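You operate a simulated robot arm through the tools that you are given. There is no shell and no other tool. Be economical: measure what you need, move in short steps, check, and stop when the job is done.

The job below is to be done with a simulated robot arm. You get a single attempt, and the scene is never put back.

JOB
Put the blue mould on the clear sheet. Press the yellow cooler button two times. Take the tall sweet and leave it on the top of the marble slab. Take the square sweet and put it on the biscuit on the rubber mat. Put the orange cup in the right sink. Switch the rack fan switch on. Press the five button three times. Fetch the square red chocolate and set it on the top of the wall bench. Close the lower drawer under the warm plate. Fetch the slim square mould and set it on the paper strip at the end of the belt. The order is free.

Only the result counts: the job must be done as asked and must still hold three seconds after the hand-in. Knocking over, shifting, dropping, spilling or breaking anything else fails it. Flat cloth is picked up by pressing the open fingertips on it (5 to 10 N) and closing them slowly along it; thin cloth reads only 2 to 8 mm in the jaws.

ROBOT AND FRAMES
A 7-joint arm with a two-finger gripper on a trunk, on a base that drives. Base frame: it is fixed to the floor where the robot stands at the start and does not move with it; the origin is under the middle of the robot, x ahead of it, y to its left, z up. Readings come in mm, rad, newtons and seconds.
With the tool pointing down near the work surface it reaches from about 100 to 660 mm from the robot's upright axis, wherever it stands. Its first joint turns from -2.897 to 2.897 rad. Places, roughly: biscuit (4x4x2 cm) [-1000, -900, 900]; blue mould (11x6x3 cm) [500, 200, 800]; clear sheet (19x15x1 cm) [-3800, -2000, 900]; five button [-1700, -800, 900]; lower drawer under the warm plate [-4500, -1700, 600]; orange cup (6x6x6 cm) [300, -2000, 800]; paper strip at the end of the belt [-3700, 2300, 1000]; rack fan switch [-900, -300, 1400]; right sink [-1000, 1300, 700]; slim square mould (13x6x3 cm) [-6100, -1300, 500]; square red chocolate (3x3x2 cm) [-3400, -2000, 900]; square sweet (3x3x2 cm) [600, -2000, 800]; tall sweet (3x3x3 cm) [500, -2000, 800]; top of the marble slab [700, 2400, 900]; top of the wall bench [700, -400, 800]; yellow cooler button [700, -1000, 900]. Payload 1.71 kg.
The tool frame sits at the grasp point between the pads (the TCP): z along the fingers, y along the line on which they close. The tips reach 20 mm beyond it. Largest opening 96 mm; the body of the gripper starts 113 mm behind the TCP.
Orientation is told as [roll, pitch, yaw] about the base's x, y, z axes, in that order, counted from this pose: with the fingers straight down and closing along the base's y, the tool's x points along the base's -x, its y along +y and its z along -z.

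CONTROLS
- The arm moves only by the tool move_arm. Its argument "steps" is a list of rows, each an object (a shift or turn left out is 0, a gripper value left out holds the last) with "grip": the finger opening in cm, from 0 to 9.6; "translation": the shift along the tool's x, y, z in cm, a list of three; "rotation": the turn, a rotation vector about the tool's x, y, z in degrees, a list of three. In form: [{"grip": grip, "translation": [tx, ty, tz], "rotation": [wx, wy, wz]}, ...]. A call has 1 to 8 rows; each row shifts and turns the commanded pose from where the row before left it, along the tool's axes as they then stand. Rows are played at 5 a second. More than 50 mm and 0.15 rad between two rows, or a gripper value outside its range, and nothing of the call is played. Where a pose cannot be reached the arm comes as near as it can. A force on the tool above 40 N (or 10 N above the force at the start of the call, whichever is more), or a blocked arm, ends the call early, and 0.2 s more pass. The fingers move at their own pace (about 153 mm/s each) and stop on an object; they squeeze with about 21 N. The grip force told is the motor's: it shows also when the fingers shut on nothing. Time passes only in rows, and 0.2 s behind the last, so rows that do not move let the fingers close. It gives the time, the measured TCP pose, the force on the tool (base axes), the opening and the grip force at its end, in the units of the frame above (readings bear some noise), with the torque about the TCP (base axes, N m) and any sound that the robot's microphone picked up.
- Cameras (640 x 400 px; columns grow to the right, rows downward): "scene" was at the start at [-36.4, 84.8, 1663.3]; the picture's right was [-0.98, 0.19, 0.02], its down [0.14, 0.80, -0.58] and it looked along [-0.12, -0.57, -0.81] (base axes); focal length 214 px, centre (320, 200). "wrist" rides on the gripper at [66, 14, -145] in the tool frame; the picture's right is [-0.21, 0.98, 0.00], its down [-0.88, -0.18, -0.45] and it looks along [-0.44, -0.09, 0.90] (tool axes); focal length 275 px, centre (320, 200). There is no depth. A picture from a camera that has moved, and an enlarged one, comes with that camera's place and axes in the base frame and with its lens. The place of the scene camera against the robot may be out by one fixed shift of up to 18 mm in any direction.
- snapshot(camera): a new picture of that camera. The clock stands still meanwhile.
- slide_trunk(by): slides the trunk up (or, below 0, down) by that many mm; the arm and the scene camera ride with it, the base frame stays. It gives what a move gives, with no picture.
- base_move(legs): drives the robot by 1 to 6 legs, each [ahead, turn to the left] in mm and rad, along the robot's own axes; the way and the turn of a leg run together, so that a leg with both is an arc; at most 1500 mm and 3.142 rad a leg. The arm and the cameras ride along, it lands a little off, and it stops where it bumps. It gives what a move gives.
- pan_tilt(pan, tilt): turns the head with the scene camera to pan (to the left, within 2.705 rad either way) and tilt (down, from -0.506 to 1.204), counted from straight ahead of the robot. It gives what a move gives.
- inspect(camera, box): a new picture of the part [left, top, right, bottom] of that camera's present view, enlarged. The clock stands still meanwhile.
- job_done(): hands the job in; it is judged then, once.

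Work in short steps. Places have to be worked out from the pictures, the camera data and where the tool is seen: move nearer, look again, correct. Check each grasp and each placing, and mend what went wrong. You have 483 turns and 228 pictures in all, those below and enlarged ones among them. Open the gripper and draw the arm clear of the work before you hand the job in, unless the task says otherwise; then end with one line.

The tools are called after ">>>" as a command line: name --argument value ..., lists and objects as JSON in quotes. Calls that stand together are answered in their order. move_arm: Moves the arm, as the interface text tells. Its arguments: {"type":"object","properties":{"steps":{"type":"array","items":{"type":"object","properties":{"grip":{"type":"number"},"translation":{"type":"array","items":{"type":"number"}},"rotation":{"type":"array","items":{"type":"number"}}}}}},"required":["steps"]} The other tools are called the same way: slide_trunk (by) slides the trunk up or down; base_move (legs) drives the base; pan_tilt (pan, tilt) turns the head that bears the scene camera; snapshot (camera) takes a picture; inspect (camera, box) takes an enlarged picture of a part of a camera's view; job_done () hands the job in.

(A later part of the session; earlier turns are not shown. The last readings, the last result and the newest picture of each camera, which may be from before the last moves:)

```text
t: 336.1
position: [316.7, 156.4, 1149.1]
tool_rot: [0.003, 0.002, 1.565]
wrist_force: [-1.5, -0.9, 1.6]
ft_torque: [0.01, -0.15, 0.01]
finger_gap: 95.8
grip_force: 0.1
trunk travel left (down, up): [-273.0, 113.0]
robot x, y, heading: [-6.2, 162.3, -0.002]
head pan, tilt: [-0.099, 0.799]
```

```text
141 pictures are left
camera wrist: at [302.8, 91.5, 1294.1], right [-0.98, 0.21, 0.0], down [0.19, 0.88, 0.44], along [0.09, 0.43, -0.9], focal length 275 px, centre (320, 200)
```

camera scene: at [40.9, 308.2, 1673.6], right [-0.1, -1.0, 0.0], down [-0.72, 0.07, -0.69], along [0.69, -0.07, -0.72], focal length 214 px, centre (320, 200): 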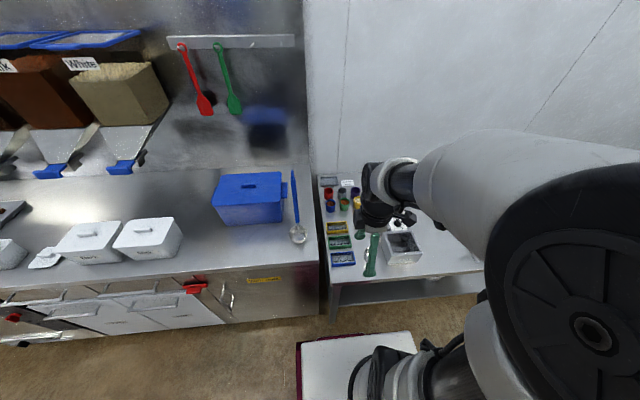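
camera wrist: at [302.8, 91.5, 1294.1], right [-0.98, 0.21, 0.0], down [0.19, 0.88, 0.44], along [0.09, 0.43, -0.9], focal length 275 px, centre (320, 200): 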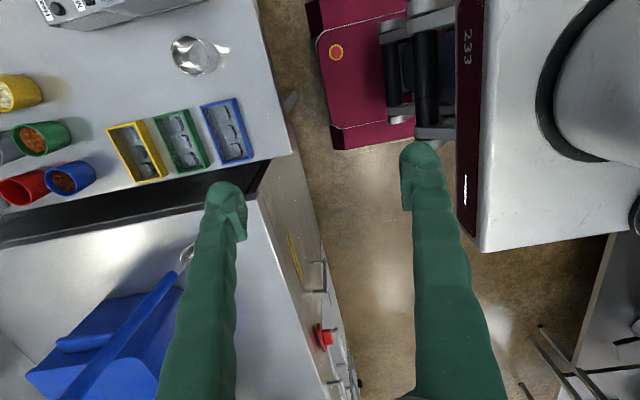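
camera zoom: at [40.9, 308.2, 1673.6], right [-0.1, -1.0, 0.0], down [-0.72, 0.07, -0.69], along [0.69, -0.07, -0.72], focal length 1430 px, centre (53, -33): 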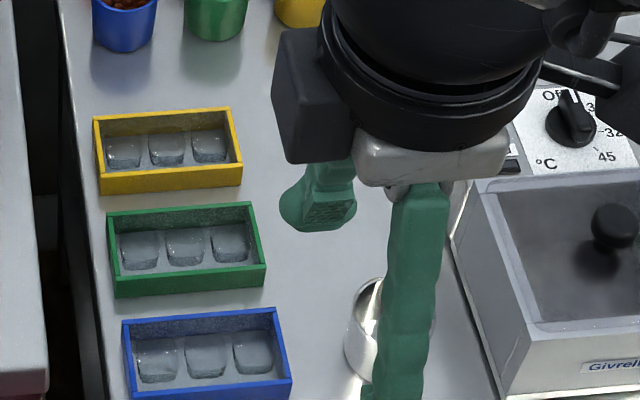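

Blue mould at ≈(479,157), long side along y, with the green one close behind. Move closer above it to judge the gap.

>>> move_arm --steps '[{"translation": [0, -4, 3]}, {"translation": [0, -4, 3]}, {"translation": [0, -3, 4]}, {"translation": [0, -2, 4]}, {"translation": [0, -1.5, 4]}]'

>>> snapshot --camera "wrist"

>>> inspect --camera "wrist" --box '[240, 60, 400, 160]'

```text
t: 337.3
position: [460.7, 153.6, 969.7]
tool_rot: [0.001, 0.003, 1.565]
wrist_force: [-0.5, 0.0, 0.5]
ft_torque: [-0.02, -0.05, -0.02]
finger_gap: 96.1
grip_force: 0.1
trunk travel left (down, up): [-273.0, 113.0]
robot x, y, heading: [-9.7, 164.2, 0.004]
head pan, tilt: [-0.099, 0.799]
```

```text
140 pictures are left
camera wrist: at [445.3, 90.2, 1115.1], right [-0.98, 0.21, 0.0], down [0.19, 0.88, 0.44], along [0.09, 0.43, -0.9], focal length 275 px, centre (320, 200)
```

wrist: 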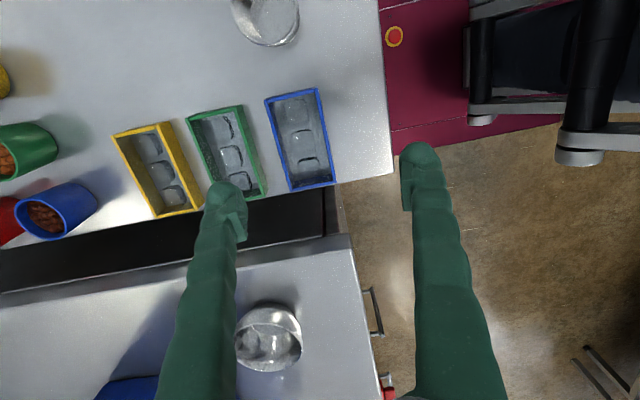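

```text
4.00 times, centred on (320, 110) of wrist
camera zoom: at [445.3, 90.2, 1115.1], right [-0.98, 0.21, 0.0], down [0.19, 0.88, 0.44], along [0.09, 0.43, -0.9], focal length 1101 px, centre (320, 560)
```

zoom: 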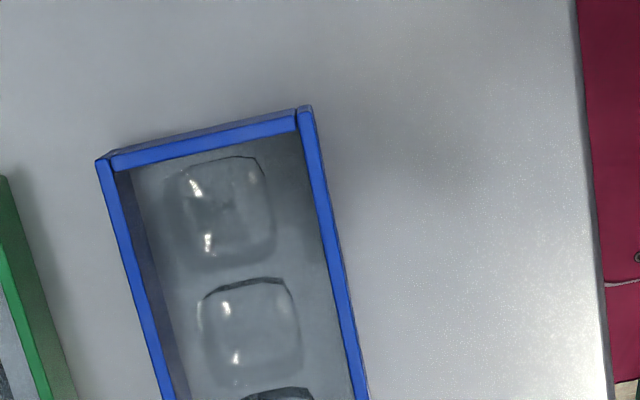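

Gap is ≈26 mm at the rim, so the fingers (72 mm opening) fit. Mould centre (478,157). Descend.

>>> move_arm --steps '[{"grip": 7.2, "translation": [-0.4, -1.75, 3]}, {"translation": [0, 0, 4]}, {"translation": [0, 0, 3]}]'

>>> snapshot --camera "wrist"

>>> inspect --camera "scene" --box '[312, 225, 392, 275]'

```text
t: 338.1
position: [482.7, 159.6, 867.2]
tool_rot: [0.006, 0.001, 1.561]
wrist_force: [-0.1, 0.8, -0.5]
ft_torque: [-0.06, 0.0, 0.03]
finger_gap: 71.9
grip_force: 0.0
trunk travel left (down, up): [-273.0, 113.0]
robot x, y, heading: [-8.6, 160.1, 0.001]
head pan, tilt: [-0.099, 0.799]
```

```text
138 pictures are left
camera wrist: at [469.0, 94.6, 1012.4], right [-0.98, 0.21, 0.01], down [0.19, 0.88, 0.44], along [0.09, 0.43, -0.9], focal length 275 px, centre (320, 200)
```

wrist: 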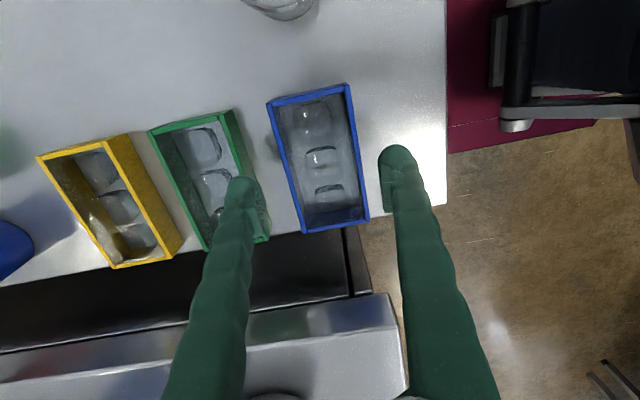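

```text
8.00 times, centred on (352, 250) of scene
camera zoom: at [50.5, 308.1, 1673.3], right [-0.1, -1.0, 0.0], down [-0.73, 0.07, -0.68], along [0.68, -0.07, -0.73], focal length 1716 px, centre (64, -200)
```

zoom: 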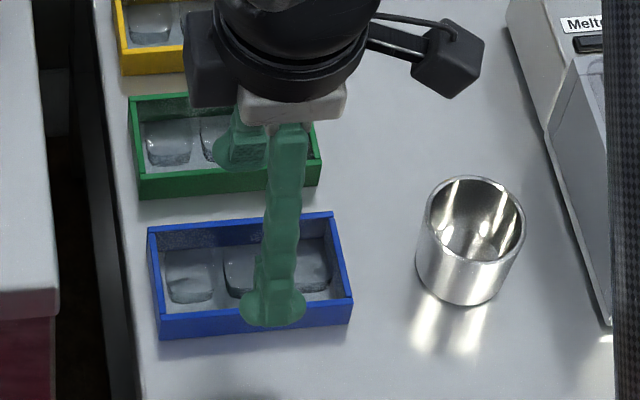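

Small correction (-3,-5), narrow to 68 mm, descend.

>>> move_arm --steps '[{"grip": 6.8, "translation": [0.5, 0.35, 1]}, {"translation": [0, 0, 1]}]'

>>> snapshot --camera "wrist"

```text
t: 338.7
position: [478.5, 152.1, 848.5]
tool_rot: [0.007, 0.002, 1.563]
wrist_force: [-0.3, -0.3, -0.5]
ft_torque: [0.0, 0.0, 0.01]
finger_gap: 67.8
grip_force: 0.1
trunk travel left (down, up): [-273.0, 113.0]
robot x, y, heading: [-7.4, 159.9, 0.002]
head pan, tilt: [-0.099, 0.799]
```

```text
136 pictures are left
camera wrist: at [464.9, 88.6, 992.7], right [-0.98, 0.21, 0.01], down [0.19, 0.88, 0.44], along [0.09, 0.43, -0.9], focal length 275 px, centre (320, 200)
```

wrist: 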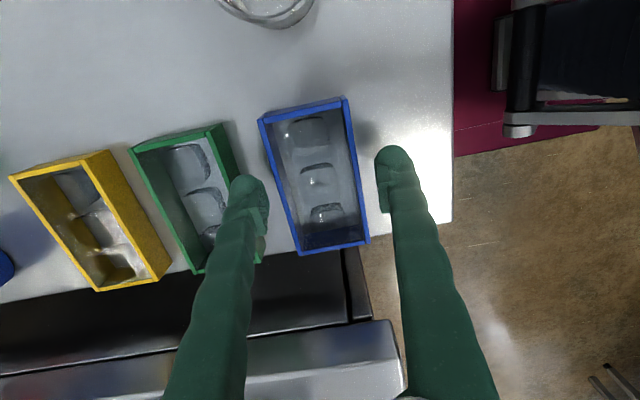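

The fingertips' feet may be thicker (≈20 mm). I'll offset so the rear finger is centred in the 24 mm gap (opening 70, TCP x≈472.5) and look before descending.

>>> move_arm --steps '[{"grip": 7.0, "translation": [0, 0.6, 0]}, {}]'

>>> inspect --camera "wrist" --box '[200, 120, 360, 220]'

```text
t: 339.3
position: [473.1, 151.7, 847.9]
tool_rot: [0.006, 0.002, 1.563]
wrist_force: [-0.2, -0.4, -0.7]
ft_torque: [0.01, -0.01, 0.0]
finger_gap: 70.1
grip_force: 0.0
trunk travel left (down, up): [-273.0, 113.0]
robot x, y, heading: [-7.5, 160.1, 0.001]
head pan, tilt: [-0.099, 0.799]
```

```text
4.00 times, centred on (280, 170) of wrist
camera zoom: at [458.9, 88.3, 992.6], right [-0.98, 0.21, 0.01], down [0.2, 0.88, 0.44], along [0.09, 0.43, -0.9], focal length 1101 px, centre (480, 320)
```

zoom: 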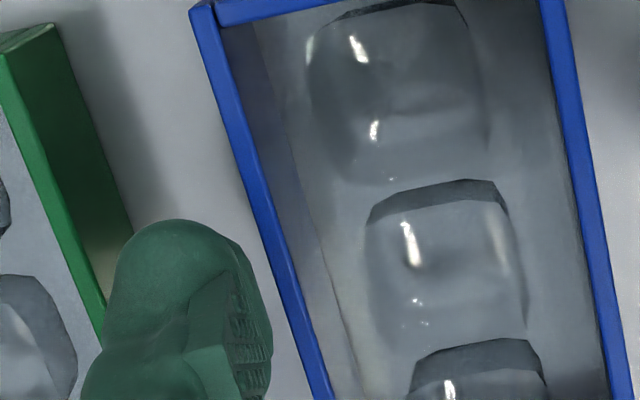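

Foot ≈23 mm in a ≈31 mm gap; shift 2.5 mm toward the green for centring, then descend watching force.

>>> move_arm --steps '[{"translation": [0, -0.25, 0.5]}, {"translation": [0, 0, 0.6]}]'

>>> inspect --camera "wrist" --box '[200, 120, 360, 220]'

```text
t: 339.9
position: [474.2, 152.7, 836.4]
tool_rot: [0.006, 0.001, 1.562]
wrist_force: [0.8, 0.1, 0.3]
ft_torque: [-0.02, 0.03, -0.02]
finger_gap: 70.2
grip_force: 0.1
trunk travel left (down, up): [-273.0, 113.0]
robot x, y, heading: [-12.5, 161.4, -0.001]
head pan, tilt: [-0.099, 0.799]
```

```text
4.00 times, centred on (280, 170) of wrist
camera zoom: at [461.5, 88.2, 981.5], right [-0.98, 0.21, 0.01], down [0.19, 0.88, 0.44], along [0.09, 0.43, -0.9], focal length 1101 px, centre (480, 320)
```

zoom: 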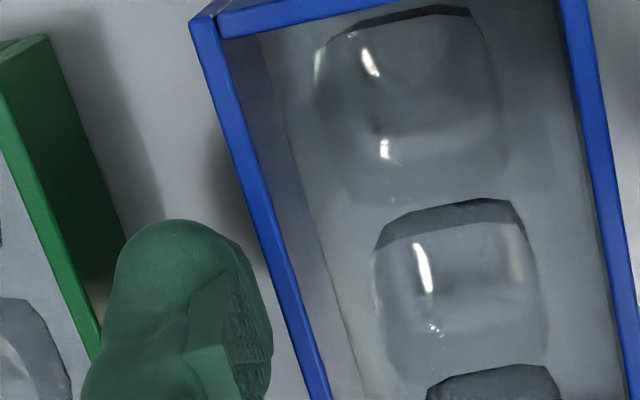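

Finger is inside the gap with clearance. Go 9 mm further and close.

>>> move_arm --steps '[{"translation": [0, -0.1, 0.5]}, {"translation": [0, 0, 0.4]}, {"grip": 4.5}, {}, {}]'

>>> move_arm --steps '[{"translation": [0, 0, -1.5]}, {"translation": [0, 0, -2.5]}, {"translation": [0, 0, -4]}, {"translation": [0, 0, -4]}]'

>>> snapshot --camera "wrist"

```text
t: 341.1
position: [475.4, 152.5, 826.6]
tool_rot: [0.007, 0.003, 1.561]
wrist_force: [-0.7, -0.6, 2.9]
ft_torque: [-0.11, 0.08, -0.03]
finger_gap: 54.8
grip_force: 21.4
trunk travel left (down, up): [-273.0, 113.0]
robot x, y, heading: [-6.2, 155.6, -0.001]
head pan, tilt: [-0.099, 0.799]
```

```text
t: 342.1
position: [475.1, 151.6, 948.6]
tool_rot: [0.008, 0.002, 1.564]
wrist_force: [0.6, -0.2, -0.7]
ft_torque: [-0.03, -0.03, -0.03]
finger_gap: 54.8
grip_force: 21.5
trunk travel left (down, up): [-273.0, 113.0]
robot x, y, heading: [-11.1, 158.5, 0.001]
head pan, tilt: [-0.099, 0.799]
```

```text
133 pictures are left
camera wrist: at [462.2, 88.3, 1093.3], right [-0.98, 0.21, 0.01], down [0.19, 0.88, 0.44], along [0.09, 0.43, -0.9], focal length 275 px, centre (320, 200)
```

wrist: 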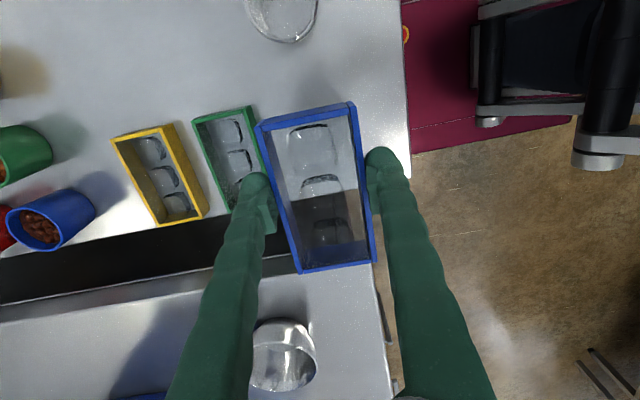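

Blue mould gripped (55 mm). Raise, retract, and drive north to the end of the dividing wall to look into the other room.

>>> move_arm --steps '[{"translation": [0, 0, -4]}, {"translation": [0, 3, -3.5]}, {"translation": [0, 3, -3.5]}, {"translation": [0, 3, -3.5]}, {"translation": [0, 3, -3.5]}, {"translation": [0, 2, -2]}]'

>>> base_move --legs '[[-200, 0], [0, 1.571], [1400, 0], [1000, 0], [0, 1.571]]'

>>> pan_tilt --pan 0.0 --tilt 0.35

>>> snapshot --camera "scene"

```text
t: 343.5
position: [337.6, 155.1, 1148.7]
tool_rot: [0.005, 0.002, 1.564]
wrist_force: [-0.5, -0.3, -0.8]
ft_torque: [-0.03, 0.0, -0.01]
finger_gap: 54.7
grip_force: 20.7
trunk travel left (down, up): [-273.0, 113.0]
robot x, y, heading: [-5.9, 159.1, 0.003]
head pan, tilt: [-0.099, 0.799]
```

```text
t: 366.5
position: [-526.1, 2571.5, 1149.1]
tool_rot: [0.006, 0.004, -1.583]
wrist_force: [-0.1, 0.5, -1.6]
ft_torque: [-0.01, -0.05, -0.01]
finger_gap: 54.9
grip_force: 21.1
trunk travel left (down, up): [-273.0, 113.0]
robot x, y, heading: [-179.7, 2570.9, 3.135]
head pan, tilt: [-0.099, 0.799]
```

```text
t: 367.4
position: [-509.4, 2571.8, 1153.3]
tool_rot: [-0.011, 0.004, -1.583]
wrist_force: [0.1, -0.2, -0.8]
ft_torque: [0.03, 0.04, 0.0]
finger_gap: 54.7
grip_force: 21.4
trunk travel left (down, up): [-273.0, 113.0]
robot x, y, heading: [-179.9, 2569.7, 3.135]
head pan, tilt: [0.0, 0.351]
```

```text
132 pictures are left
camera scene: at [-230.8, 2417.5, 1712.8], right [0.0, 1.0, 0.0], down [0.36, 0.0, -0.93], along [-0.93, 0.0, -0.36], focal length 214 px, centre (320, 200)
```

scene: 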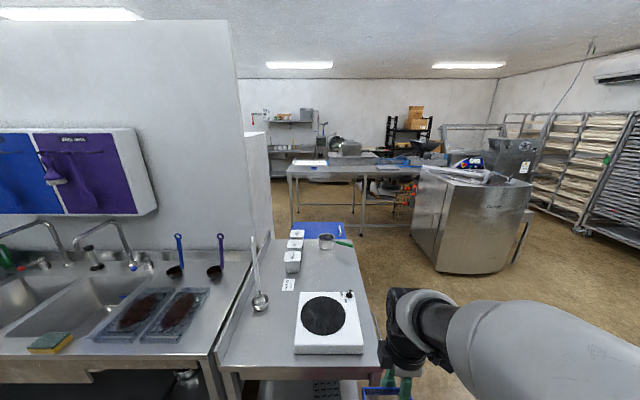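

Open passage north of the scale table (y>2750) leads into the other room. Drive to y≈3150, then west to x≈-2300, and look around.

>>> base_move --legs '[[0, -1.571], [580, 0], [0, 1.571], [1100, 0], [1000, 0]]'

>>> pan_tilt --pan 0.3 --tilt 0.4

>>> snapshot --camera "scene"

>>> pan_tilt --pan 1.4 --tilt 0.35

>>> snapshot --camera "scene"

```text
t: 390.8
position: [-2617.1, 3155.1, 1153.7]
tool_rot: [-0.009, 0.0, -1.579]
wrist_force: [-0.6, -0.5, -0.4]
ft_torque: [0.03, -0.02, 0.03]
finger_gap: 54.7
grip_force: 20.9
trunk travel left (down, up): [-273.0, 113.0]
robot x, y, heading: [-2289.5, 3154.4, -3.136]
head pan, tilt: [0.0, 0.351]
```

```text
t: 391.6
position: [-2598.7, 3155.9, 1157.2]
tool_rot: [-0.027, 0.001, -1.58]
wrist_force: [0.8, 0.3, -0.8]
ft_torque: [-0.01, 0.06, 0.0]
finger_gap: 54.8
grip_force: 20.9
trunk travel left (down, up): [-273.0, 113.0]
robot x, y, heading: [-2283.6, 3156.9, -3.14]
head pan, tilt: [0.3, 0.4]
```

```text
131 pictures are left
camera scene: at [-2332.2, 2975.2, 1708.4], right [-0.3, 0.96, -0.01], down [0.39, 0.11, -0.91], along [-0.87, -0.27, -0.4], focal length 214 px, centre (320, 200)
```

scene: 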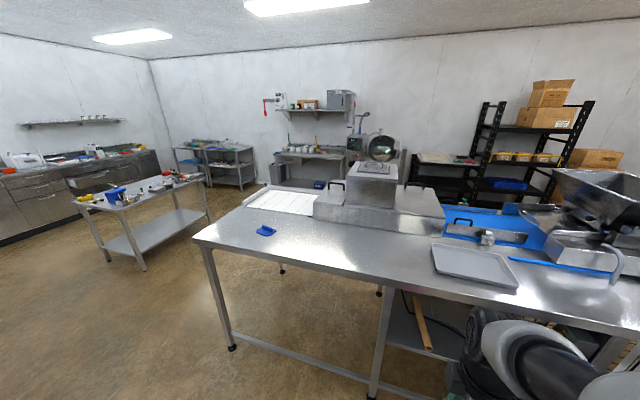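

```text
t: 393.0
position: [-2599.6, 3154.6, 1157.5]
tool_rot: [-0.026, 0.0, -1.58]
wrist_force: [-0.4, 0.0, -0.7]
ft_torque: [0.03, 0.03, 0.0]
finger_gap: 54.6
grip_force: 21.6
trunk travel left (down, up): [-273.0, 113.0]
robot x, y, heading: [-2283.1, 3154.4, -3.142]
head pan, tilt: [1.4, 0.351]
```

```text
130 pictures are left
camera scene: at [-2259.7, 2910.4, 1714.1], right [-0.99, 0.17, -0.02], down [0.07, 0.34, -0.94], along [-0.15, -0.93, -0.35], focal length 214 px, centre (320, 200)
```

scene: 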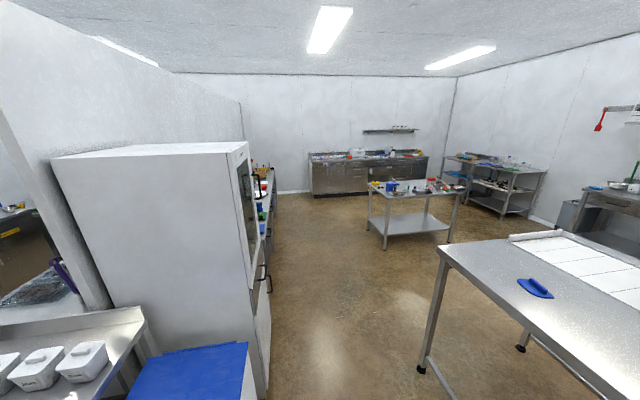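

Good map: belt table edge x≈-3235 (y≥1770), central table x -3550..-4510, y≈-200..540, left counter edge x≈-1900. Take the lane x≈-2650 southward.

>>> base_move --legs '[[370, 0], [0, 1.571], [1450, 0], [1450, 0]]'

>>> pan_tilt --pan -0.3 --tilt 0.4

>>> snapshot --camera "scene"

>>> pan_tilt --pan 0.7 --tilt 0.4

>>> snapshot --camera "scene"

```text
t: 414.5
position: [-2668.9, -46.8, 1156.2]
tool_rot: [-0.025, 0.0, -0.014]
wrist_force: [0.1, -1.3, -1.1]
ft_torque: [0.01, 0.01, -0.03]
finger_gap: 55.0
grip_force: 21.0
trunk travel left (down, up): [-273.0, 113.0]
robot x, y, heading: [-2669.8, 266.9, -1.572]
head pan, tilt: [1.4, 0.351]
```

```text
t: 416.3
position: [-2665.2, -27.9, 1156.5]
tool_rot: [-0.02, -0.013, 0.003]
wrist_force: [-0.9, 0.3, -0.8]
ft_torque: [0.0, -0.02, 0.03]
finger_gap: 54.7
grip_force: 20.9
trunk travel left (down, up): [-273.0, 113.0]
robot x, y, heading: [-2669.8, 268.3, -1.569]
head pan, tilt: [-0.3, 0.4]
```

```text
129 pictures are left
camera scene: at [-2412.6, 285.9, 1709.6], right [-0.14, -0.99, -0.02], down [-0.39, 0.07, -0.92], along [0.91, -0.13, -0.39], focal length 214 px, centre (320, 200)
```

scene: 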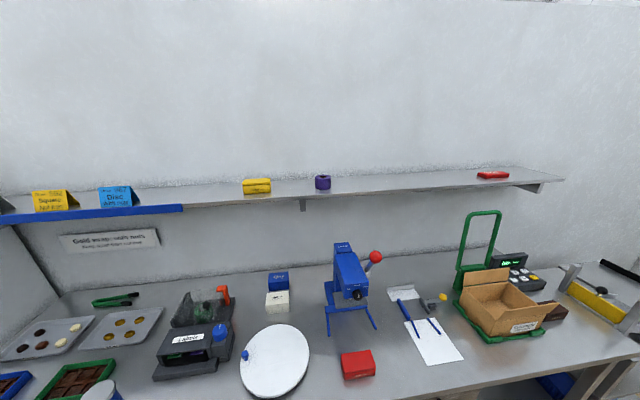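

```text
t: 417.5
position: [-2663.6, -28.7, 1155.6]
tool_rot: [-0.019, -0.013, 0.004]
wrist_force: [-0.3, -0.3, -1.1]
ft_torque: [0.01, 0.0, 0.01]
finger_gap: 54.8
grip_force: 21.1
trunk travel left (down, up): [-273.0, 113.0]
robot x, y, heading: [-2666.8, 264.2, -1.576]
head pan, tilt: [0.7, 0.4]
```

```text
128 pictures are left
camera scene: at [-2412.7, 285.5, 1709.6], right [-0.15, -0.99, -0.02], down [-0.38, 0.07, -0.92], along [0.91, -0.13, -0.39], focal length 214 px, centre (320, 200)
```

scene: 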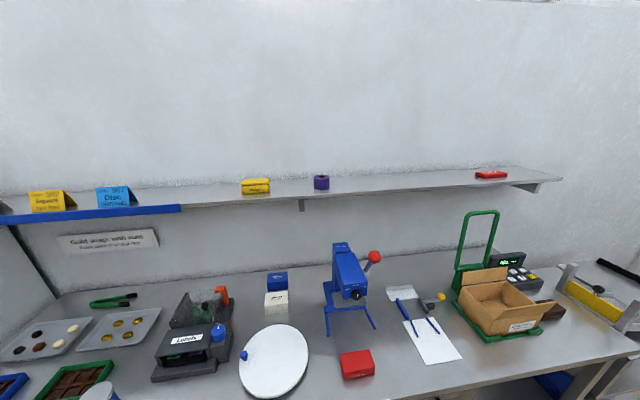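

The head camera did not actually turn although it reports so. Try again.

>>> pan_tilt --pan -0.5 --tilt 0.6

>>> snapshot --camera "scene"

```text
t: 418.9
position: [-2664.2, -28.8, 1153.6]
tool_rot: [-0.017, -0.012, 0.004]
wrist_force: [0.0, -0.4, -0.5]
ft_torque: [0.03, 0.04, 0.0]
finger_gap: 55.0
grip_force: 20.9
trunk travel left (down, up): [-273.0, 113.0]
robot x, y, heading: [-2668.0, 268.1, -1.574]
head pan, tilt: [-0.499, 0.6]
```

```text
127 pictures are left
camera scene: at [-2417.0, 286.0, 1691.4], right [-0.15, -0.99, -0.02], down [-0.56, 0.1, -0.82], along [0.82, -0.12, -0.57], focal length 214 px, centre (320, 200)
```

scene: 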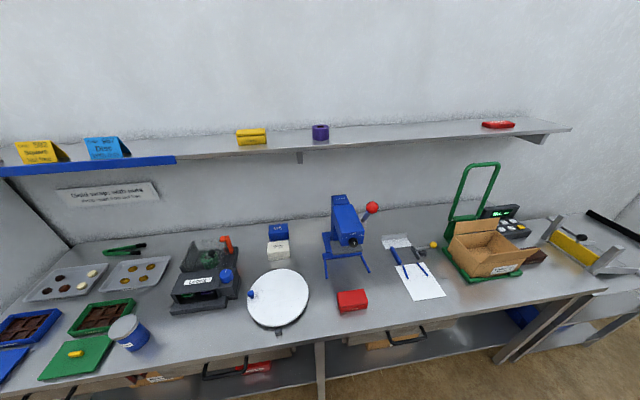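

Tilt moves, pan seems stuck at ≈1.42. Test with a larger pan.

>>> pan_tilt --pan 2.2 --tilt 0.6

>>> pan_tilt --pan 0.0 --tilt 0.5

>>> snapshot --camera "scene"

```text
t: 421.3
position: [-2669.0, -27.5, 1153.2]
tool_rot: [-0.013, -0.017, -0.014]
wrist_force: [0.6, 0.2, 0.2]
ft_torque: [0.02, 0.04, 0.04]
finger_gap: 54.8
grip_force: 21.2
trunk travel left (down, up): [-273.0, 113.0]
robot x, y, heading: [-2669.7, 266.5, -1.576]
head pan, tilt: [2.201, 0.6]
```

```text
t: 423.4
position: [-2663.3, -28.8, 1155.6]
tool_rot: [-0.02, -0.013, 0.004]
wrist_force: [0.6, -0.1, -1.1]
ft_torque: [-0.01, -0.01, 0.01]
finger_gap: 54.9
grip_force: 21.2
trunk travel left (down, up): [-273.0, 113.0]
robot x, y, heading: [-2669.5, 264.0, -1.577]
head pan, tilt: [0.0, 0.499]
```

```text
126 pictures are left
camera scene: at [-2414.1, 287.4, 1700.5], right [-0.13, -0.99, -0.02], down [-0.47, 0.08, -0.88], along [0.87, -0.11, -0.48], focal length 214 px, centre (320, 200)
```

scene: 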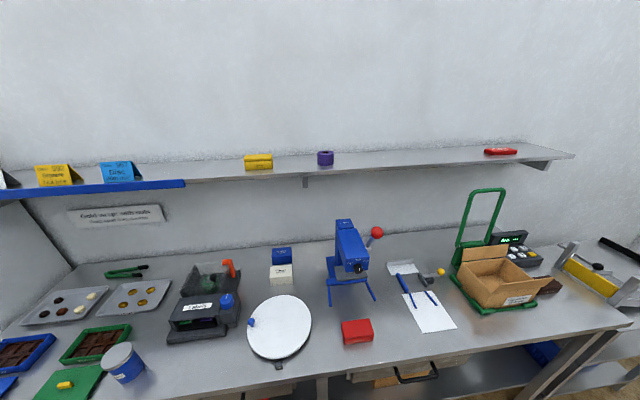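

The arm deflects when panning toward the front, so the head is likely bumping the elbow. Unload, extend/lower the arm a bit, and retry.

>>> pan_tilt --pan 1.7 --tilt 0.5

>>> move_arm --steps '[{"translation": [0, -4, 1]}, {"translation": [0, -4, 1]}, {"translation": [0, -4, 1]}, {"translation": [0, -4, 1]}]'

>>> pan_tilt --pan 0.3 --tilt 0.4

>>> snapshot --camera "scene"

```text
t: 425.1
position: [-2669.6, -27.8, 1153.1]
tool_rot: [-0.007, -0.014, -0.018]
wrist_force: [-0.3, -0.8, -0.6]
ft_torque: [-0.01, 0.03, 0.0]
finger_gap: 54.8
grip_force: 21.1
trunk travel left (down, up): [-273.0, 113.0]
robot x, y, heading: [-2669.5, 266.5, -1.572]
head pan, tilt: [1.7, 0.499]
```

```text
t: 426.1
position: [-2674.0, -191.7, 1127.6]
tool_rot: [-0.04, 0.003, -0.014]
wrist_force: [0.0, -0.9, -1.6]
ft_torque: [0.01, 0.06, 0.02]
finger_gap: 54.8
grip_force: 21.1
trunk travel left (down, up): [-273.0, 113.0]
robot x, y, heading: [-2671.6, 266.2, -1.571]
head pan, tilt: [1.7, 0.499]
```

```text
t: 427.7
position: [-2673.2, -188.9, 1127.8]
tool_rot: [-0.042, 0.003, -0.016]
wrist_force: [-0.3, -0.3, -0.7]
ft_torque: [-0.01, -0.02, -0.03]
finger_gap: 54.8
grip_force: 21.1
trunk travel left (down, up): [-273.0, 113.0]
robot x, y, heading: [-2666.3, 267.4, -1.572]
head pan, tilt: [0.3, 0.4]
```

```text
125 pictures are left
camera scene: at [-2477.2, 210.5, 1708.4], right [-0.96, -0.29, 0.0], down [-0.11, 0.39, -0.91], along [0.27, -0.87, -0.4], focal length 214 px, centre (320, 200)
```

scene: 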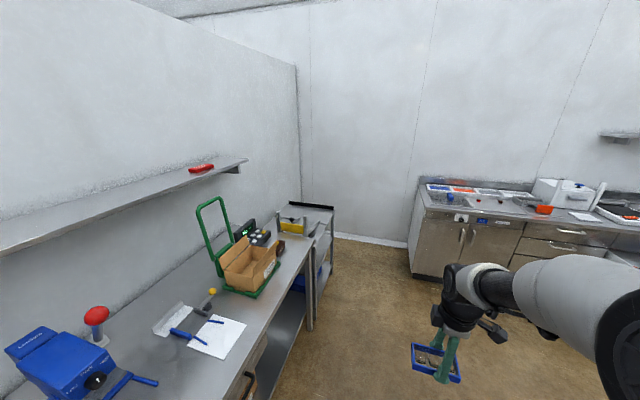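

Panning works with the arm extended. Counter front edge is y≈-1770. Drive along toward the clear sheet region.

>>> base_move --legs '[[1280, 0], [0, -1.571], [1080, 0], [0, 1.571], [180, 0]]'

>>> pan_tilt --pan 0.0 --tilt 0.7

>>> snapshot --camera "scene"

```text
t: 450.2
position: [-3780.2, -1650.1, 1124.2]
tool_rot: [-0.032, 0.002, -0.038]
wrist_force: [0.1, -0.9, -1.1]
ft_torque: [0.08, 0.04, -0.03]
finger_gap: 54.9
grip_force: 21.0
trunk travel left (down, up): [-273.0, 113.0]
robot x, y, heading: [-3769.1, -1182.0, -1.606]
head pan, tilt: [0.3, 0.4]
```

```text
t: 451.1
position: [-3781.9, -1633.4, 1130.9]
tool_rot: [-0.047, 0.002, -0.036]
wrist_force: [-0.1, 0.2, 0.0]
ft_torque: [-0.06, 0.03, 0.02]
finger_gap: 54.5
grip_force: 21.3
trunk travel left (down, up): [-273.0, 113.0]
robot x, y, heading: [-3766.6, -1181.2, -1.607]
head pan, tilt: [0.0, 0.7]
```

```text
124 pictures are left
camera scene: at [-3604.6, -1242.6, 1681.4], right [-1.0, 0.03, 0.0], down [0.02, 0.66, -0.75], along [-0.02, -0.75, -0.66], focal length 214 px, centre (320, 200)
```

scene: 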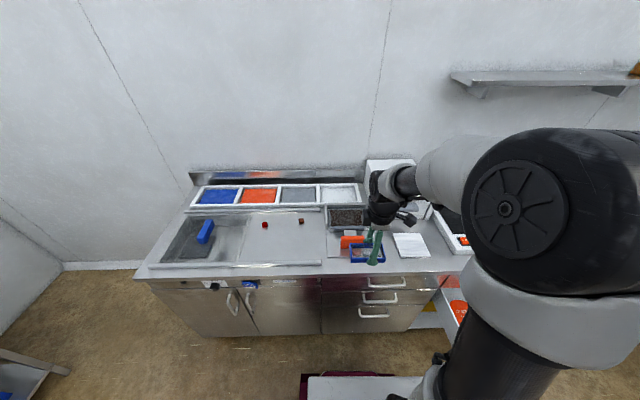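

>>> inspect --camera "scene" --box '[190, 180, 350, 280]'

>>> inspect --camera "scene" --box '[320, 190, 480, 290]'

>>> snapshot --camera "wrist"

```text
4.00 times, centred on (270, 230) of scene
camera zoom: at [-3604.6, -1242.6, 1681.4], right [-1.0, 0.03, 0.0], down [0.02, 0.66, -0.75], along [-0.02, -0.75, -0.66], focal length 858 px, centre (520, 80)
```

zoom: 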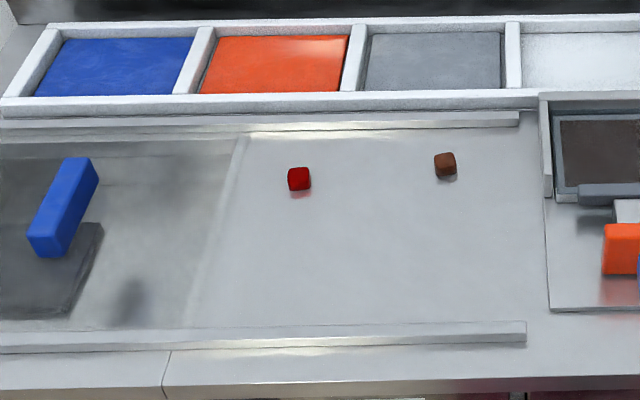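

```text
4.00 times, centred on (400, 240) of scene
camera zoom: at [-3604.6, -1242.6, 1681.4], right [-1.0, 0.03, 0.0], down [0.02, 0.66, -0.75], along [-0.02, -0.75, -0.66], focal length 858 px, centre (0, 40)
```

zoom: 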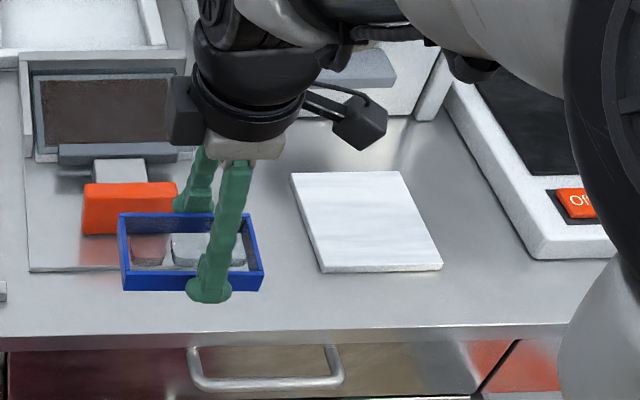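

```text
121 pictures are left
camera wrist: at [-3845.9, -1609.9, 1274.1], right [0.24, 0.97, -0.05], down [0.87, -0.2, 0.45], along [0.43, -0.15, -0.89], focal length 275 px, centre (320, 200)
```

wrist: 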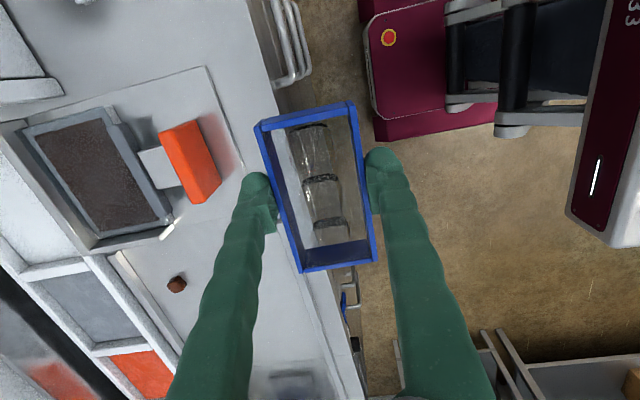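

The framed item near (-3785,-2013), ≈18×15 cm, matches the clear sheet; the red cube is at ≈(-3350,-1964). Move nearer and look with the wrist camera.

>>> base_move --legs '[[200, 0.035]]'

>>> inspect --camera "scene" --box '[320, 190, 480, 290]'

>>> snapshot --camera "wrist"

```text
t: 452.7
position: [-3770.3, -1822.2, 1135.9]
tool_rot: [-0.059, 0.002, -0.005]
wrist_force: [0.0, -0.9, -0.8]
ft_torque: [0.08, -0.01, 0.01]
finger_gap: 54.7
grip_force: 21.0
trunk travel left (down, up): [-273.0, 113.0]
robot x, y, heading: [-3772.3, -1384.7, -1.568]
head pan, tilt: [0.0, 0.7]
```

```text
4.00 times, centred on (400, 240) of scene
camera zoom: at [-3606.0, -1410.7, 1682.2], right [-1.0, 0.0, 0.0], down [0.0, 0.65, -0.76], along [0.0, -0.76, -0.65], focal length 858 px, centre (0, 40)
```

zoom: 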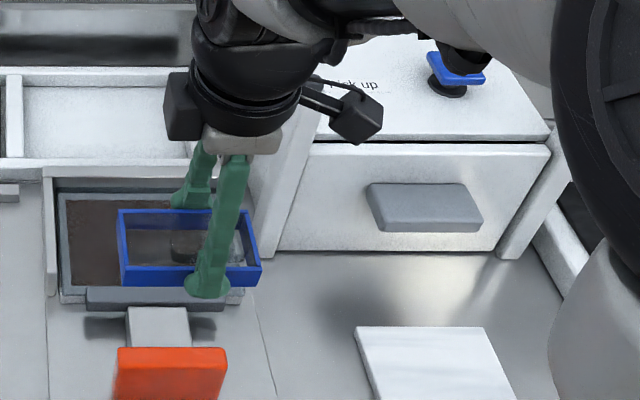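

```text
119 pictures are left
camera wrist: at [-3835.5, -1798.2, 1279.8], right [0.21, 0.98, -0.06], down [0.88, -0.16, 0.45], along [0.43, -0.15, -0.89], focal length 275 px, centre (320, 200)
```

wrist: 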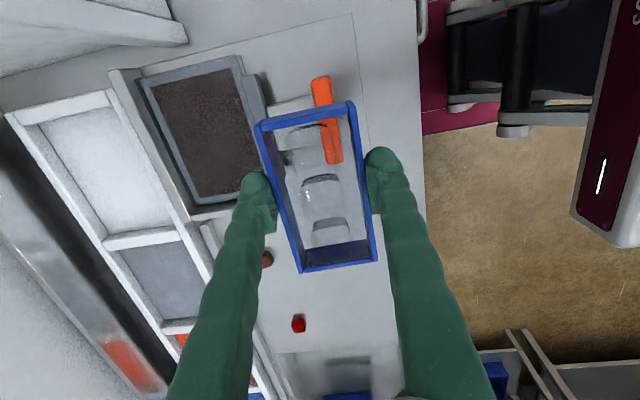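

>>> inspect --camera "wrist" --box '[100, 20, 292, 220]'

>>> inspect --camera "scene" --box '[320, 225, 400, 275]'

```text
2.00 times, centred on (196, 120) of wrist
camera zoom: at [-3835.5, -1798.2, 1279.8], right [0.21, 0.98, -0.06], down [0.88, -0.16, 0.45], along [0.43, -0.15, -0.89], focal length 551 px, centre (568, 360)
```

zoom: 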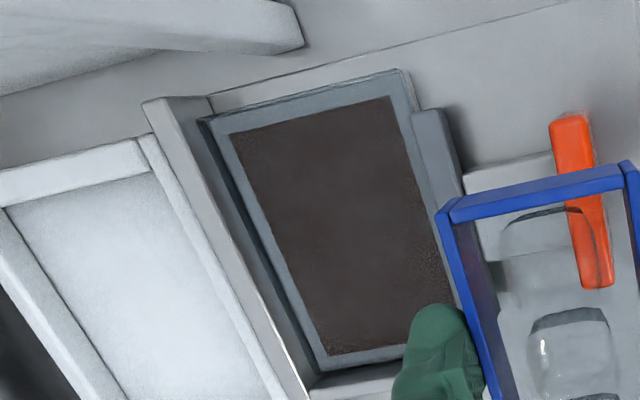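

```text
8.00 times, centred on (360, 250) of scene
camera zoom: at [-3606.0, -1410.7, 1682.2], right [-1.0, 0.0, 0.0], down [0.0, 0.65, -0.76], along [0.0, -0.76, -0.65], focal length 1716 px, centre (0, -200)
```

zoom: 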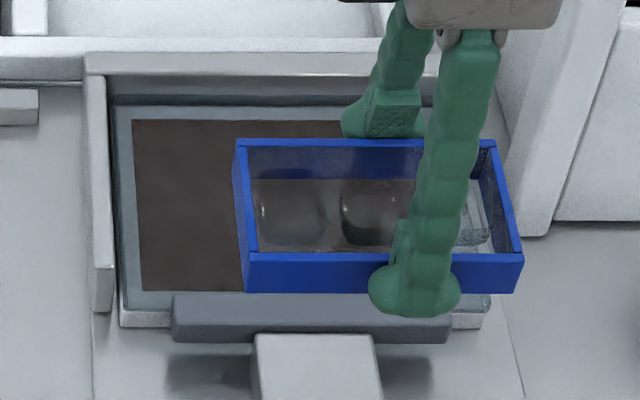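

The gray-bordered sheet (x -3869..-3672, y -1930..-2072, z≈880) is 19×15 – the clear sheet. Drive 35 mm closer, then move the mould above it.

>>> base_move --legs '[[35, 0]]'

>>> move_arm --steps '[{"translation": [0.2, -3.5, 0.5], "rotation": [-2.2, 0, 0]}, {"translation": [0.2, -3.5, 0.5], "rotation": [-1, 0, 0]}, {"translation": [0, -3.5, 1]}, {"translation": [0, -3, 2]}]'

>>> snapshot --camera "wrist"

>>> inspect --camera "scene" --box '[310, 200, 438, 280]'

```text
t: 453.5
position: [-3772.5, -1826.0, 1137.3]
tool_rot: [-0.064, 0.003, -0.01]
wrist_force: [1.6, 0.1, -0.2]
ft_torque: [0.0, 0.02, 0.01]
finger_gap: 54.7
grip_force: 21.1
trunk travel left (down, up): [-273.0, 113.0]
robot x, y, heading: [-3767.8, -1393.5, -1.573]
head pan, tilt: [0.0, 0.7]
stopped in leg 1: the robot was blocked; the commanded pose is now the measured one
```

```text
t: 454.5
position: [-3778.8, -1962.2, 1099.5]
tool_rot: [-0.008, 0.002, -0.011]
wrist_force: [-0.8, -0.1, -1.9]
ft_torque: [0.01, 0.01, -0.01]
finger_gap: 55.0
grip_force: 20.9
trunk travel left (down, up): [-273.0, 113.0]
robot x, y, heading: [-3770.5, -1391.6, -1.573]
head pan, tilt: [0.0, 0.7]
```

```text
116 pictures are left
camera wrist: at [-3843.3, -1945.8, 1245.1], right [0.22, 0.98, -0.01], down [0.88, -0.19, 0.44], along [0.43, -0.1, -0.9], focal length 275 px, centre (320, 200)
```

wrist: 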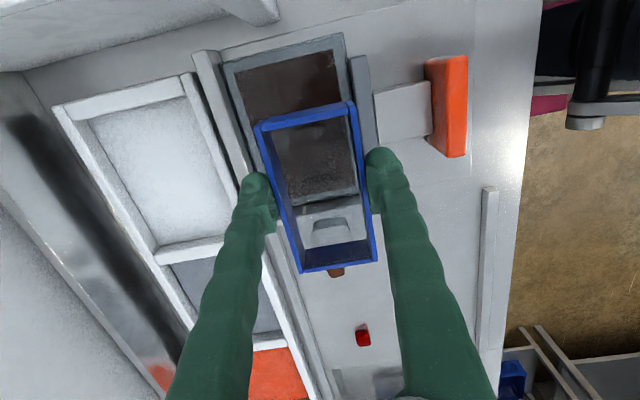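

```text
5.00 times, centred on (374, 240) of scene
camera zoom: at [-3606.0, -1419.5, 1682.1], right [-1.0, 0.0, 0.0], down [0.0, 0.65, -0.76], along [0.0, -0.76, -0.65], focal length 1072 px, centre (50, 0)
```

zoom: 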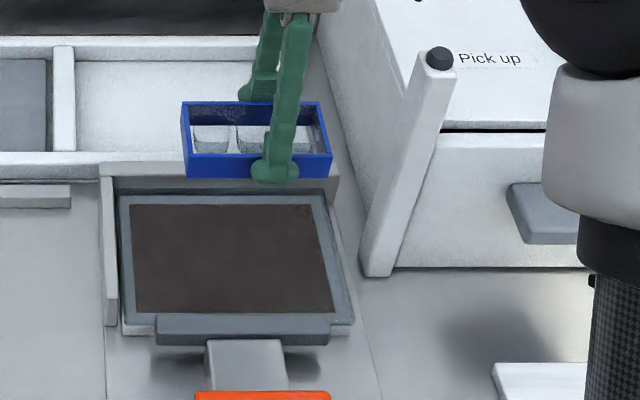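

Sheet centre ≈(-3776,-1994). Shift and descend to ~945.

>>> move_arm --steps '[{"translation": [0.1, -1.6, 3], "rotation": [-0.4, 0, 0]}, {"translation": [0.1, -1.6, 3]}, {"translation": [0, 0, 4]}, {"translation": [0, 0, 4]}, {"translation": [0, 0, 1.5]}]'

>>> snapshot --camera "wrist"

>>> inspect --camera "scene" --box '[310, 200, 438, 280]'

```text
t: 455.7
position: [-3780.1, -1992.3, 945.2]
tool_rot: [-0.002, 0.004, -0.01]
wrist_force: [-0.7, 0.2, -0.9]
ft_torque: [0.01, 0.03, 0.02]
finger_gap: 54.6
grip_force: 21.2
trunk travel left (down, up): [-273.0, 113.0]
robot x, y, heading: [-3773.0, -1391.7, -1.571]
head pan, tilt: [0.0, 0.7]
```

```text
114 pictures are left
camera wrist: at [-3845.7, -1977.2, 1091.5], right [0.22, 0.98, 0.0], down [0.88, -0.19, 0.44], along [0.43, -0.1, -0.9], focal length 275 px, centre (320, 200)
```

wrist: 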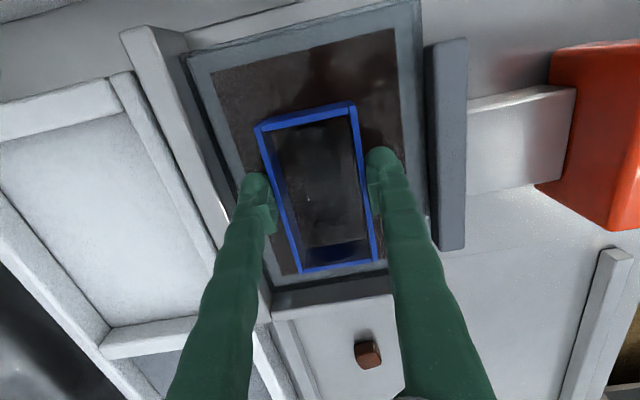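

```text
5.00 times, centred on (374, 240) of scene
camera zoom: at [-3605.9, -1417.0, 1682.2], right [-1.0, 0.0, 0.0], down [0.0, 0.65, -0.76], along [0.0, -0.76, -0.65], focal length 1072 px, centre (50, 0)
```

zoom: 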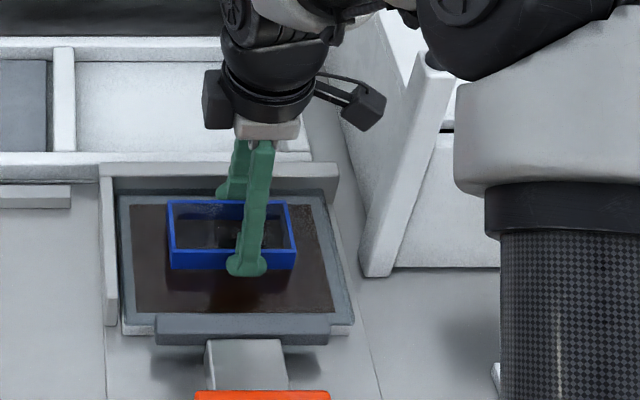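

Well centred. Creep down.

>>> move_arm --steps '[{"translation": [0, 0, 0.8]}, {"translation": [0, 0, 0.8]}]'

>>> move_arm --steps '[{"translation": [0, 0, 0.5]}]'

>>> move_arm --steps '[{"translation": [0, 0, 0.4]}]'

```text
t: 456.3
position: [-3781.0, -1992.9, 932.8]
tool_rot: [-0.005, 0.002, -0.01]
wrist_force: [0.2, 1.4, 22.0]
ft_torque: [0.05, -0.13, 0.04]
finger_gap: 55.9
grip_force: 21.0
trunk travel left (down, up): [-273.0, 113.0]
robot x, y, heading: [-3766.6, -1392.4, -1.577]
head pan, tilt: [0.0, 0.7]
```

```text
t: 456.7
position: [-3781.2, -1994.9, 931.7]
tool_rot: [-0.01, 0.004, -0.011]
wrist_force: [-0.2, 9.7, 24.7]
ft_torque: [0.9, -0.04, 0.07]
finger_gap: 55.6
grip_force: 21.0
trunk travel left (down, up): [-273.0, 113.0]
robot x, y, heading: [-3771.9, -1390.6, -1.576]
head pan, tilt: [0.0, 0.7]
stopped in row 1: the force on the tool passed its limit at 43 N (the readings are from after the stop); the commanded pose is now the measured one
```

```text
t: 457.1
position: [-3780.6, -1997.4, 934.0]
tool_rot: [-0.016, 0.005, -0.011]
wrist_force: [0.0, 9.3, 26.7]
ft_torque: [1.16, 0.04, -0.02]
finger_gap: 55.8
grip_force: 21.1
trunk travel left (down, up): [-273.0, 113.0]
robot x, y, heading: [-3769.8, -1387.3, -1.573]
head pan, tilt: [0.0, 0.7]
stopped in row 1: the force on the tool passed its limit at 43 N (the readings are from after the stop); the commanded pose is now the measured one
```

Contact already at ≈933 (sheet top ≈906). Relax slightly and check.

>>> move_arm --steps '[{"translation": [0, 0, -0.3]}, {}]'

>>> inspect --camera "scene" --box '[310, 200, 438, 280]'

>>> snapshot --camera "wrist"

```text
t: 457.7
position: [-3781.7, -1996.2, 933.5]
tool_rot: [-0.013, 0.004, -0.012]
wrist_force: [-1.0, -0.7, 0.5]
ft_torque: [0.04, 0.04, 0.03]
finger_gap: 55.7
grip_force: 21.3
trunk travel left (down, up): [-273.0, 113.0]
robot x, y, heading: [-3768.5, -1392.4, -1.576]
head pan, tilt: [0.0, 0.7]
```

```text
5.00 times, centred on (374, 240) of scene
camera zoom: at [-3605.9, -1419.4, 1682.0], right [-1.0, 0.0, 0.0], down [0.0, 0.65, -0.76], along [0.0, -0.76, -0.65], focal length 1072 px, centre (50, 0)
```

zoom: 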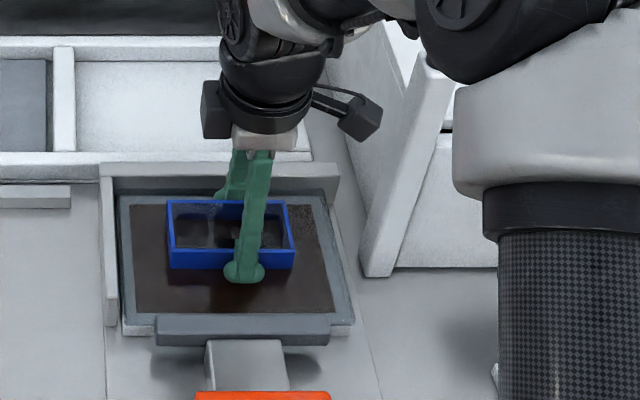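

```text
111 pictures are left
camera wrist: at [-3845.7, -1979.3, 1078.1], right [0.22, 0.98, -0.01], down [0.88, -0.19, 0.44], along [0.43, -0.11, -0.9], focal length 275 px, centre (320, 200)
```

wrist: 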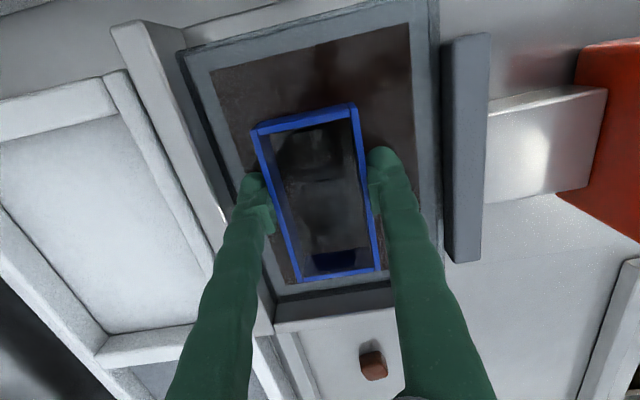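

Fingers slid down the mould a little; mould is at the sheet. Lower 2 mm, release.

>>> move_arm --steps '[{"translation": [0, 0, 0.2]}]'

>>> move_arm --steps '[{"grip": 6.8}, {}, {"translation": [0, 0, -2]}, {"translation": [0, 0, -3]}, {"translation": [0, 0, -4]}, {"translation": [0, 0, -4]}]'

>>> inspect --camera "scene" --box '[310, 200, 438, 280]'

```text
t: 458.1
position: [-3781.1, -1997.1, 932.6]
tool_rot: [-0.015, 0.003, -0.011]
wrist_force: [1.0, 0.9, 12.9]
ft_torque: [0.48, 0.0, -0.02]
finger_gap: 55.9
grip_force: 20.8
trunk travel left (down, up): [-273.0, 113.0]
robot x, y, heading: [-3770.4, -1392.7, -1.576]
head pan, tilt: [0.0, 0.7]
```

```text
t: 459.5
position: [-3780.1, -1995.0, 1063.5]
tool_rot: [-0.013, 0.002, -0.01]
wrist_force: [0.5, -0.3, 0.9]
ft_torque: [0.0, 0.03, 0.0]
finger_gap: 67.9
grip_force: 0.0
trunk travel left (down, up): [-273.0, 113.0]
robot x, y, heading: [-3771.5, -1391.6, -1.571]
head pan, tilt: [0.0, 0.7]
```

```text
5.00 times, centred on (374, 240) of scene
camera zoom: at [-3605.8, -1418.4, 1682.1], right [-1.0, 0.0, 0.0], down [0.0, 0.65, -0.76], along [0.0, -0.76, -0.65], focal length 1072 px, centre (50, 0)
```

zoom: 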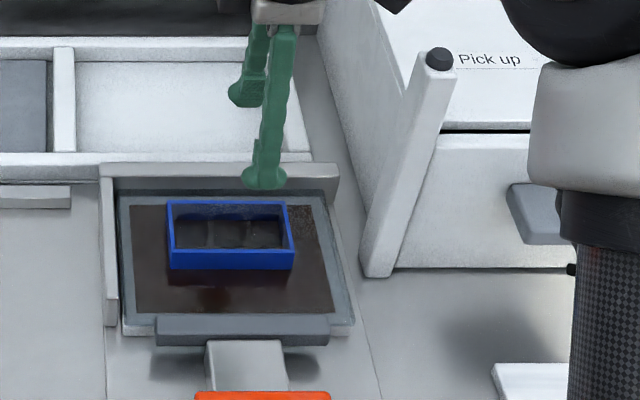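

Blue mould is on the clear sheet. Now the lower drawer: raise/retract the arm, back off and look to the right.

>>> move_arm --steps '[{"translation": [0, 2, -4]}, {"translation": [0, 4, -2]}, {"translation": [0, 4, 0]}, {"translation": [0, 4, 0]}]'

>>> base_move --legs '[[-350, 0]]'

>>> pan_tilt --pan -0.75 --tilt 0.75

>>> snapshot --camera "scene"

```text
t: 460.5
position: [-3779.7, -1851.3, 1122.3]
tool_rot: [-0.018, 0.003, -0.011]
wrist_force: [0.0, 0.3, 0.5]
ft_torque: [0.01, 0.0, 0.0]
finger_gap: 68.1
grip_force: 0.0
trunk travel left (down, up): [-273.0, 113.0]
robot x, y, heading: [-3767.7, -1388.8, -1.576]
head pan, tilt: [0.0, 0.7]
```

```text
t: 462.9
position: [-3778.8, -1513.0, 1115.6]
tool_rot: [-0.004, 0.003, -0.01]
wrist_force: [0.1, -0.3, 0.0]
ft_torque: [0.02, -0.01, 0.03]
finger_gap: 68.0
grip_force: 0.1
trunk travel left (down, up): [-273.0, 113.0]
robot x, y, heading: [-3765.7, -1042.4, -1.572]
head pan, tilt: [0.0, 0.7]
```

```text
t: 464.0
position: [-3778.4, -1499.9, 1121.3]
tool_rot: [-0.017, 0.003, -0.011]
wrist_force: [0.3, -0.7, -0.4]
ft_torque: [0.06, 0.0, -0.01]
finger_gap: 67.9
grip_force: 0.0
trunk travel left (down, up): [-273.0, 113.0]
robot x, y, heading: [-3772.6, -1039.3, -1.571]
head pan, tilt: [-0.75, 0.75]
```

```text
109 pictures are left
camera scene: at [-3661.2, -1069.5, 1677.7], right [-0.73, 0.68, 0.01], down [0.47, 0.51, -0.72], along [-0.5, -0.52, -0.69], focal length 214 px, centre (320, 200)
```

scene: 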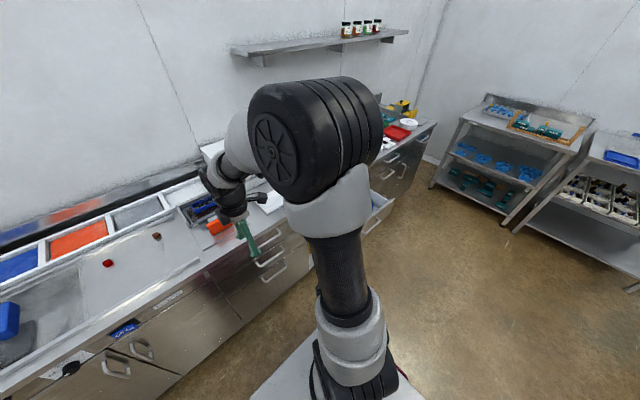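

Arm blocks; drive west along the counter, then face it in front of the warm plate.

>>> base_move --legs '[[0, -1.571], [650, 0]]'

>>> pan_tilt --pan 1.3 --tilt 0.75

>>> snapshot --camera "scene"

```text
t: 472.4
position: [-4877.6, -1023.2, 1122.4]
tool_rot: [-0.019, 0.003, -1.589]
wrist_force: [0.0, -0.2, -0.8]
ft_torque: [0.0, -0.01, -0.04]
finger_gap: 68.1
grip_force: 0.0
trunk travel left (down, up): [-273.0, 113.0]
robot x, y, heading: [-4417.5, -1034.6, 3.13]
head pan, tilt: [-0.75, 0.75]
```

```text
t: 474.4
position: [-4860.3, -1023.5, 1129.3]
tool_rot: [-0.035, 0.006, -1.591]
wrist_force: [0.9, -0.1, 0.7]
ft_torque: [0.03, 0.02, 0.0]
finger_gap: 67.9
grip_force: 0.1
trunk travel left (down, up): [-273.0, 113.0]
robot x, y, heading: [-4420.9, -1033.6, 3.131]
head pan, tilt: [1.3, 0.75]
```

```text
108 pictures are left
camera scene: at [-4401.4, -1266.9, 1678.4], right [-0.96, 0.28, -0.02], down [0.2, 0.65, -0.73], along [-0.19, -0.7, -0.69], focal length 214 px, centre (320, 200)
```

scene: 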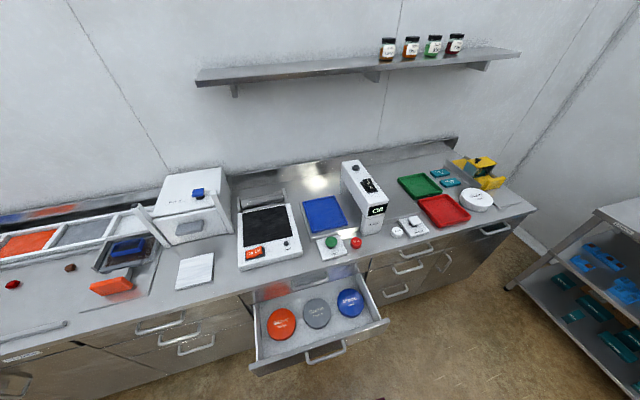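

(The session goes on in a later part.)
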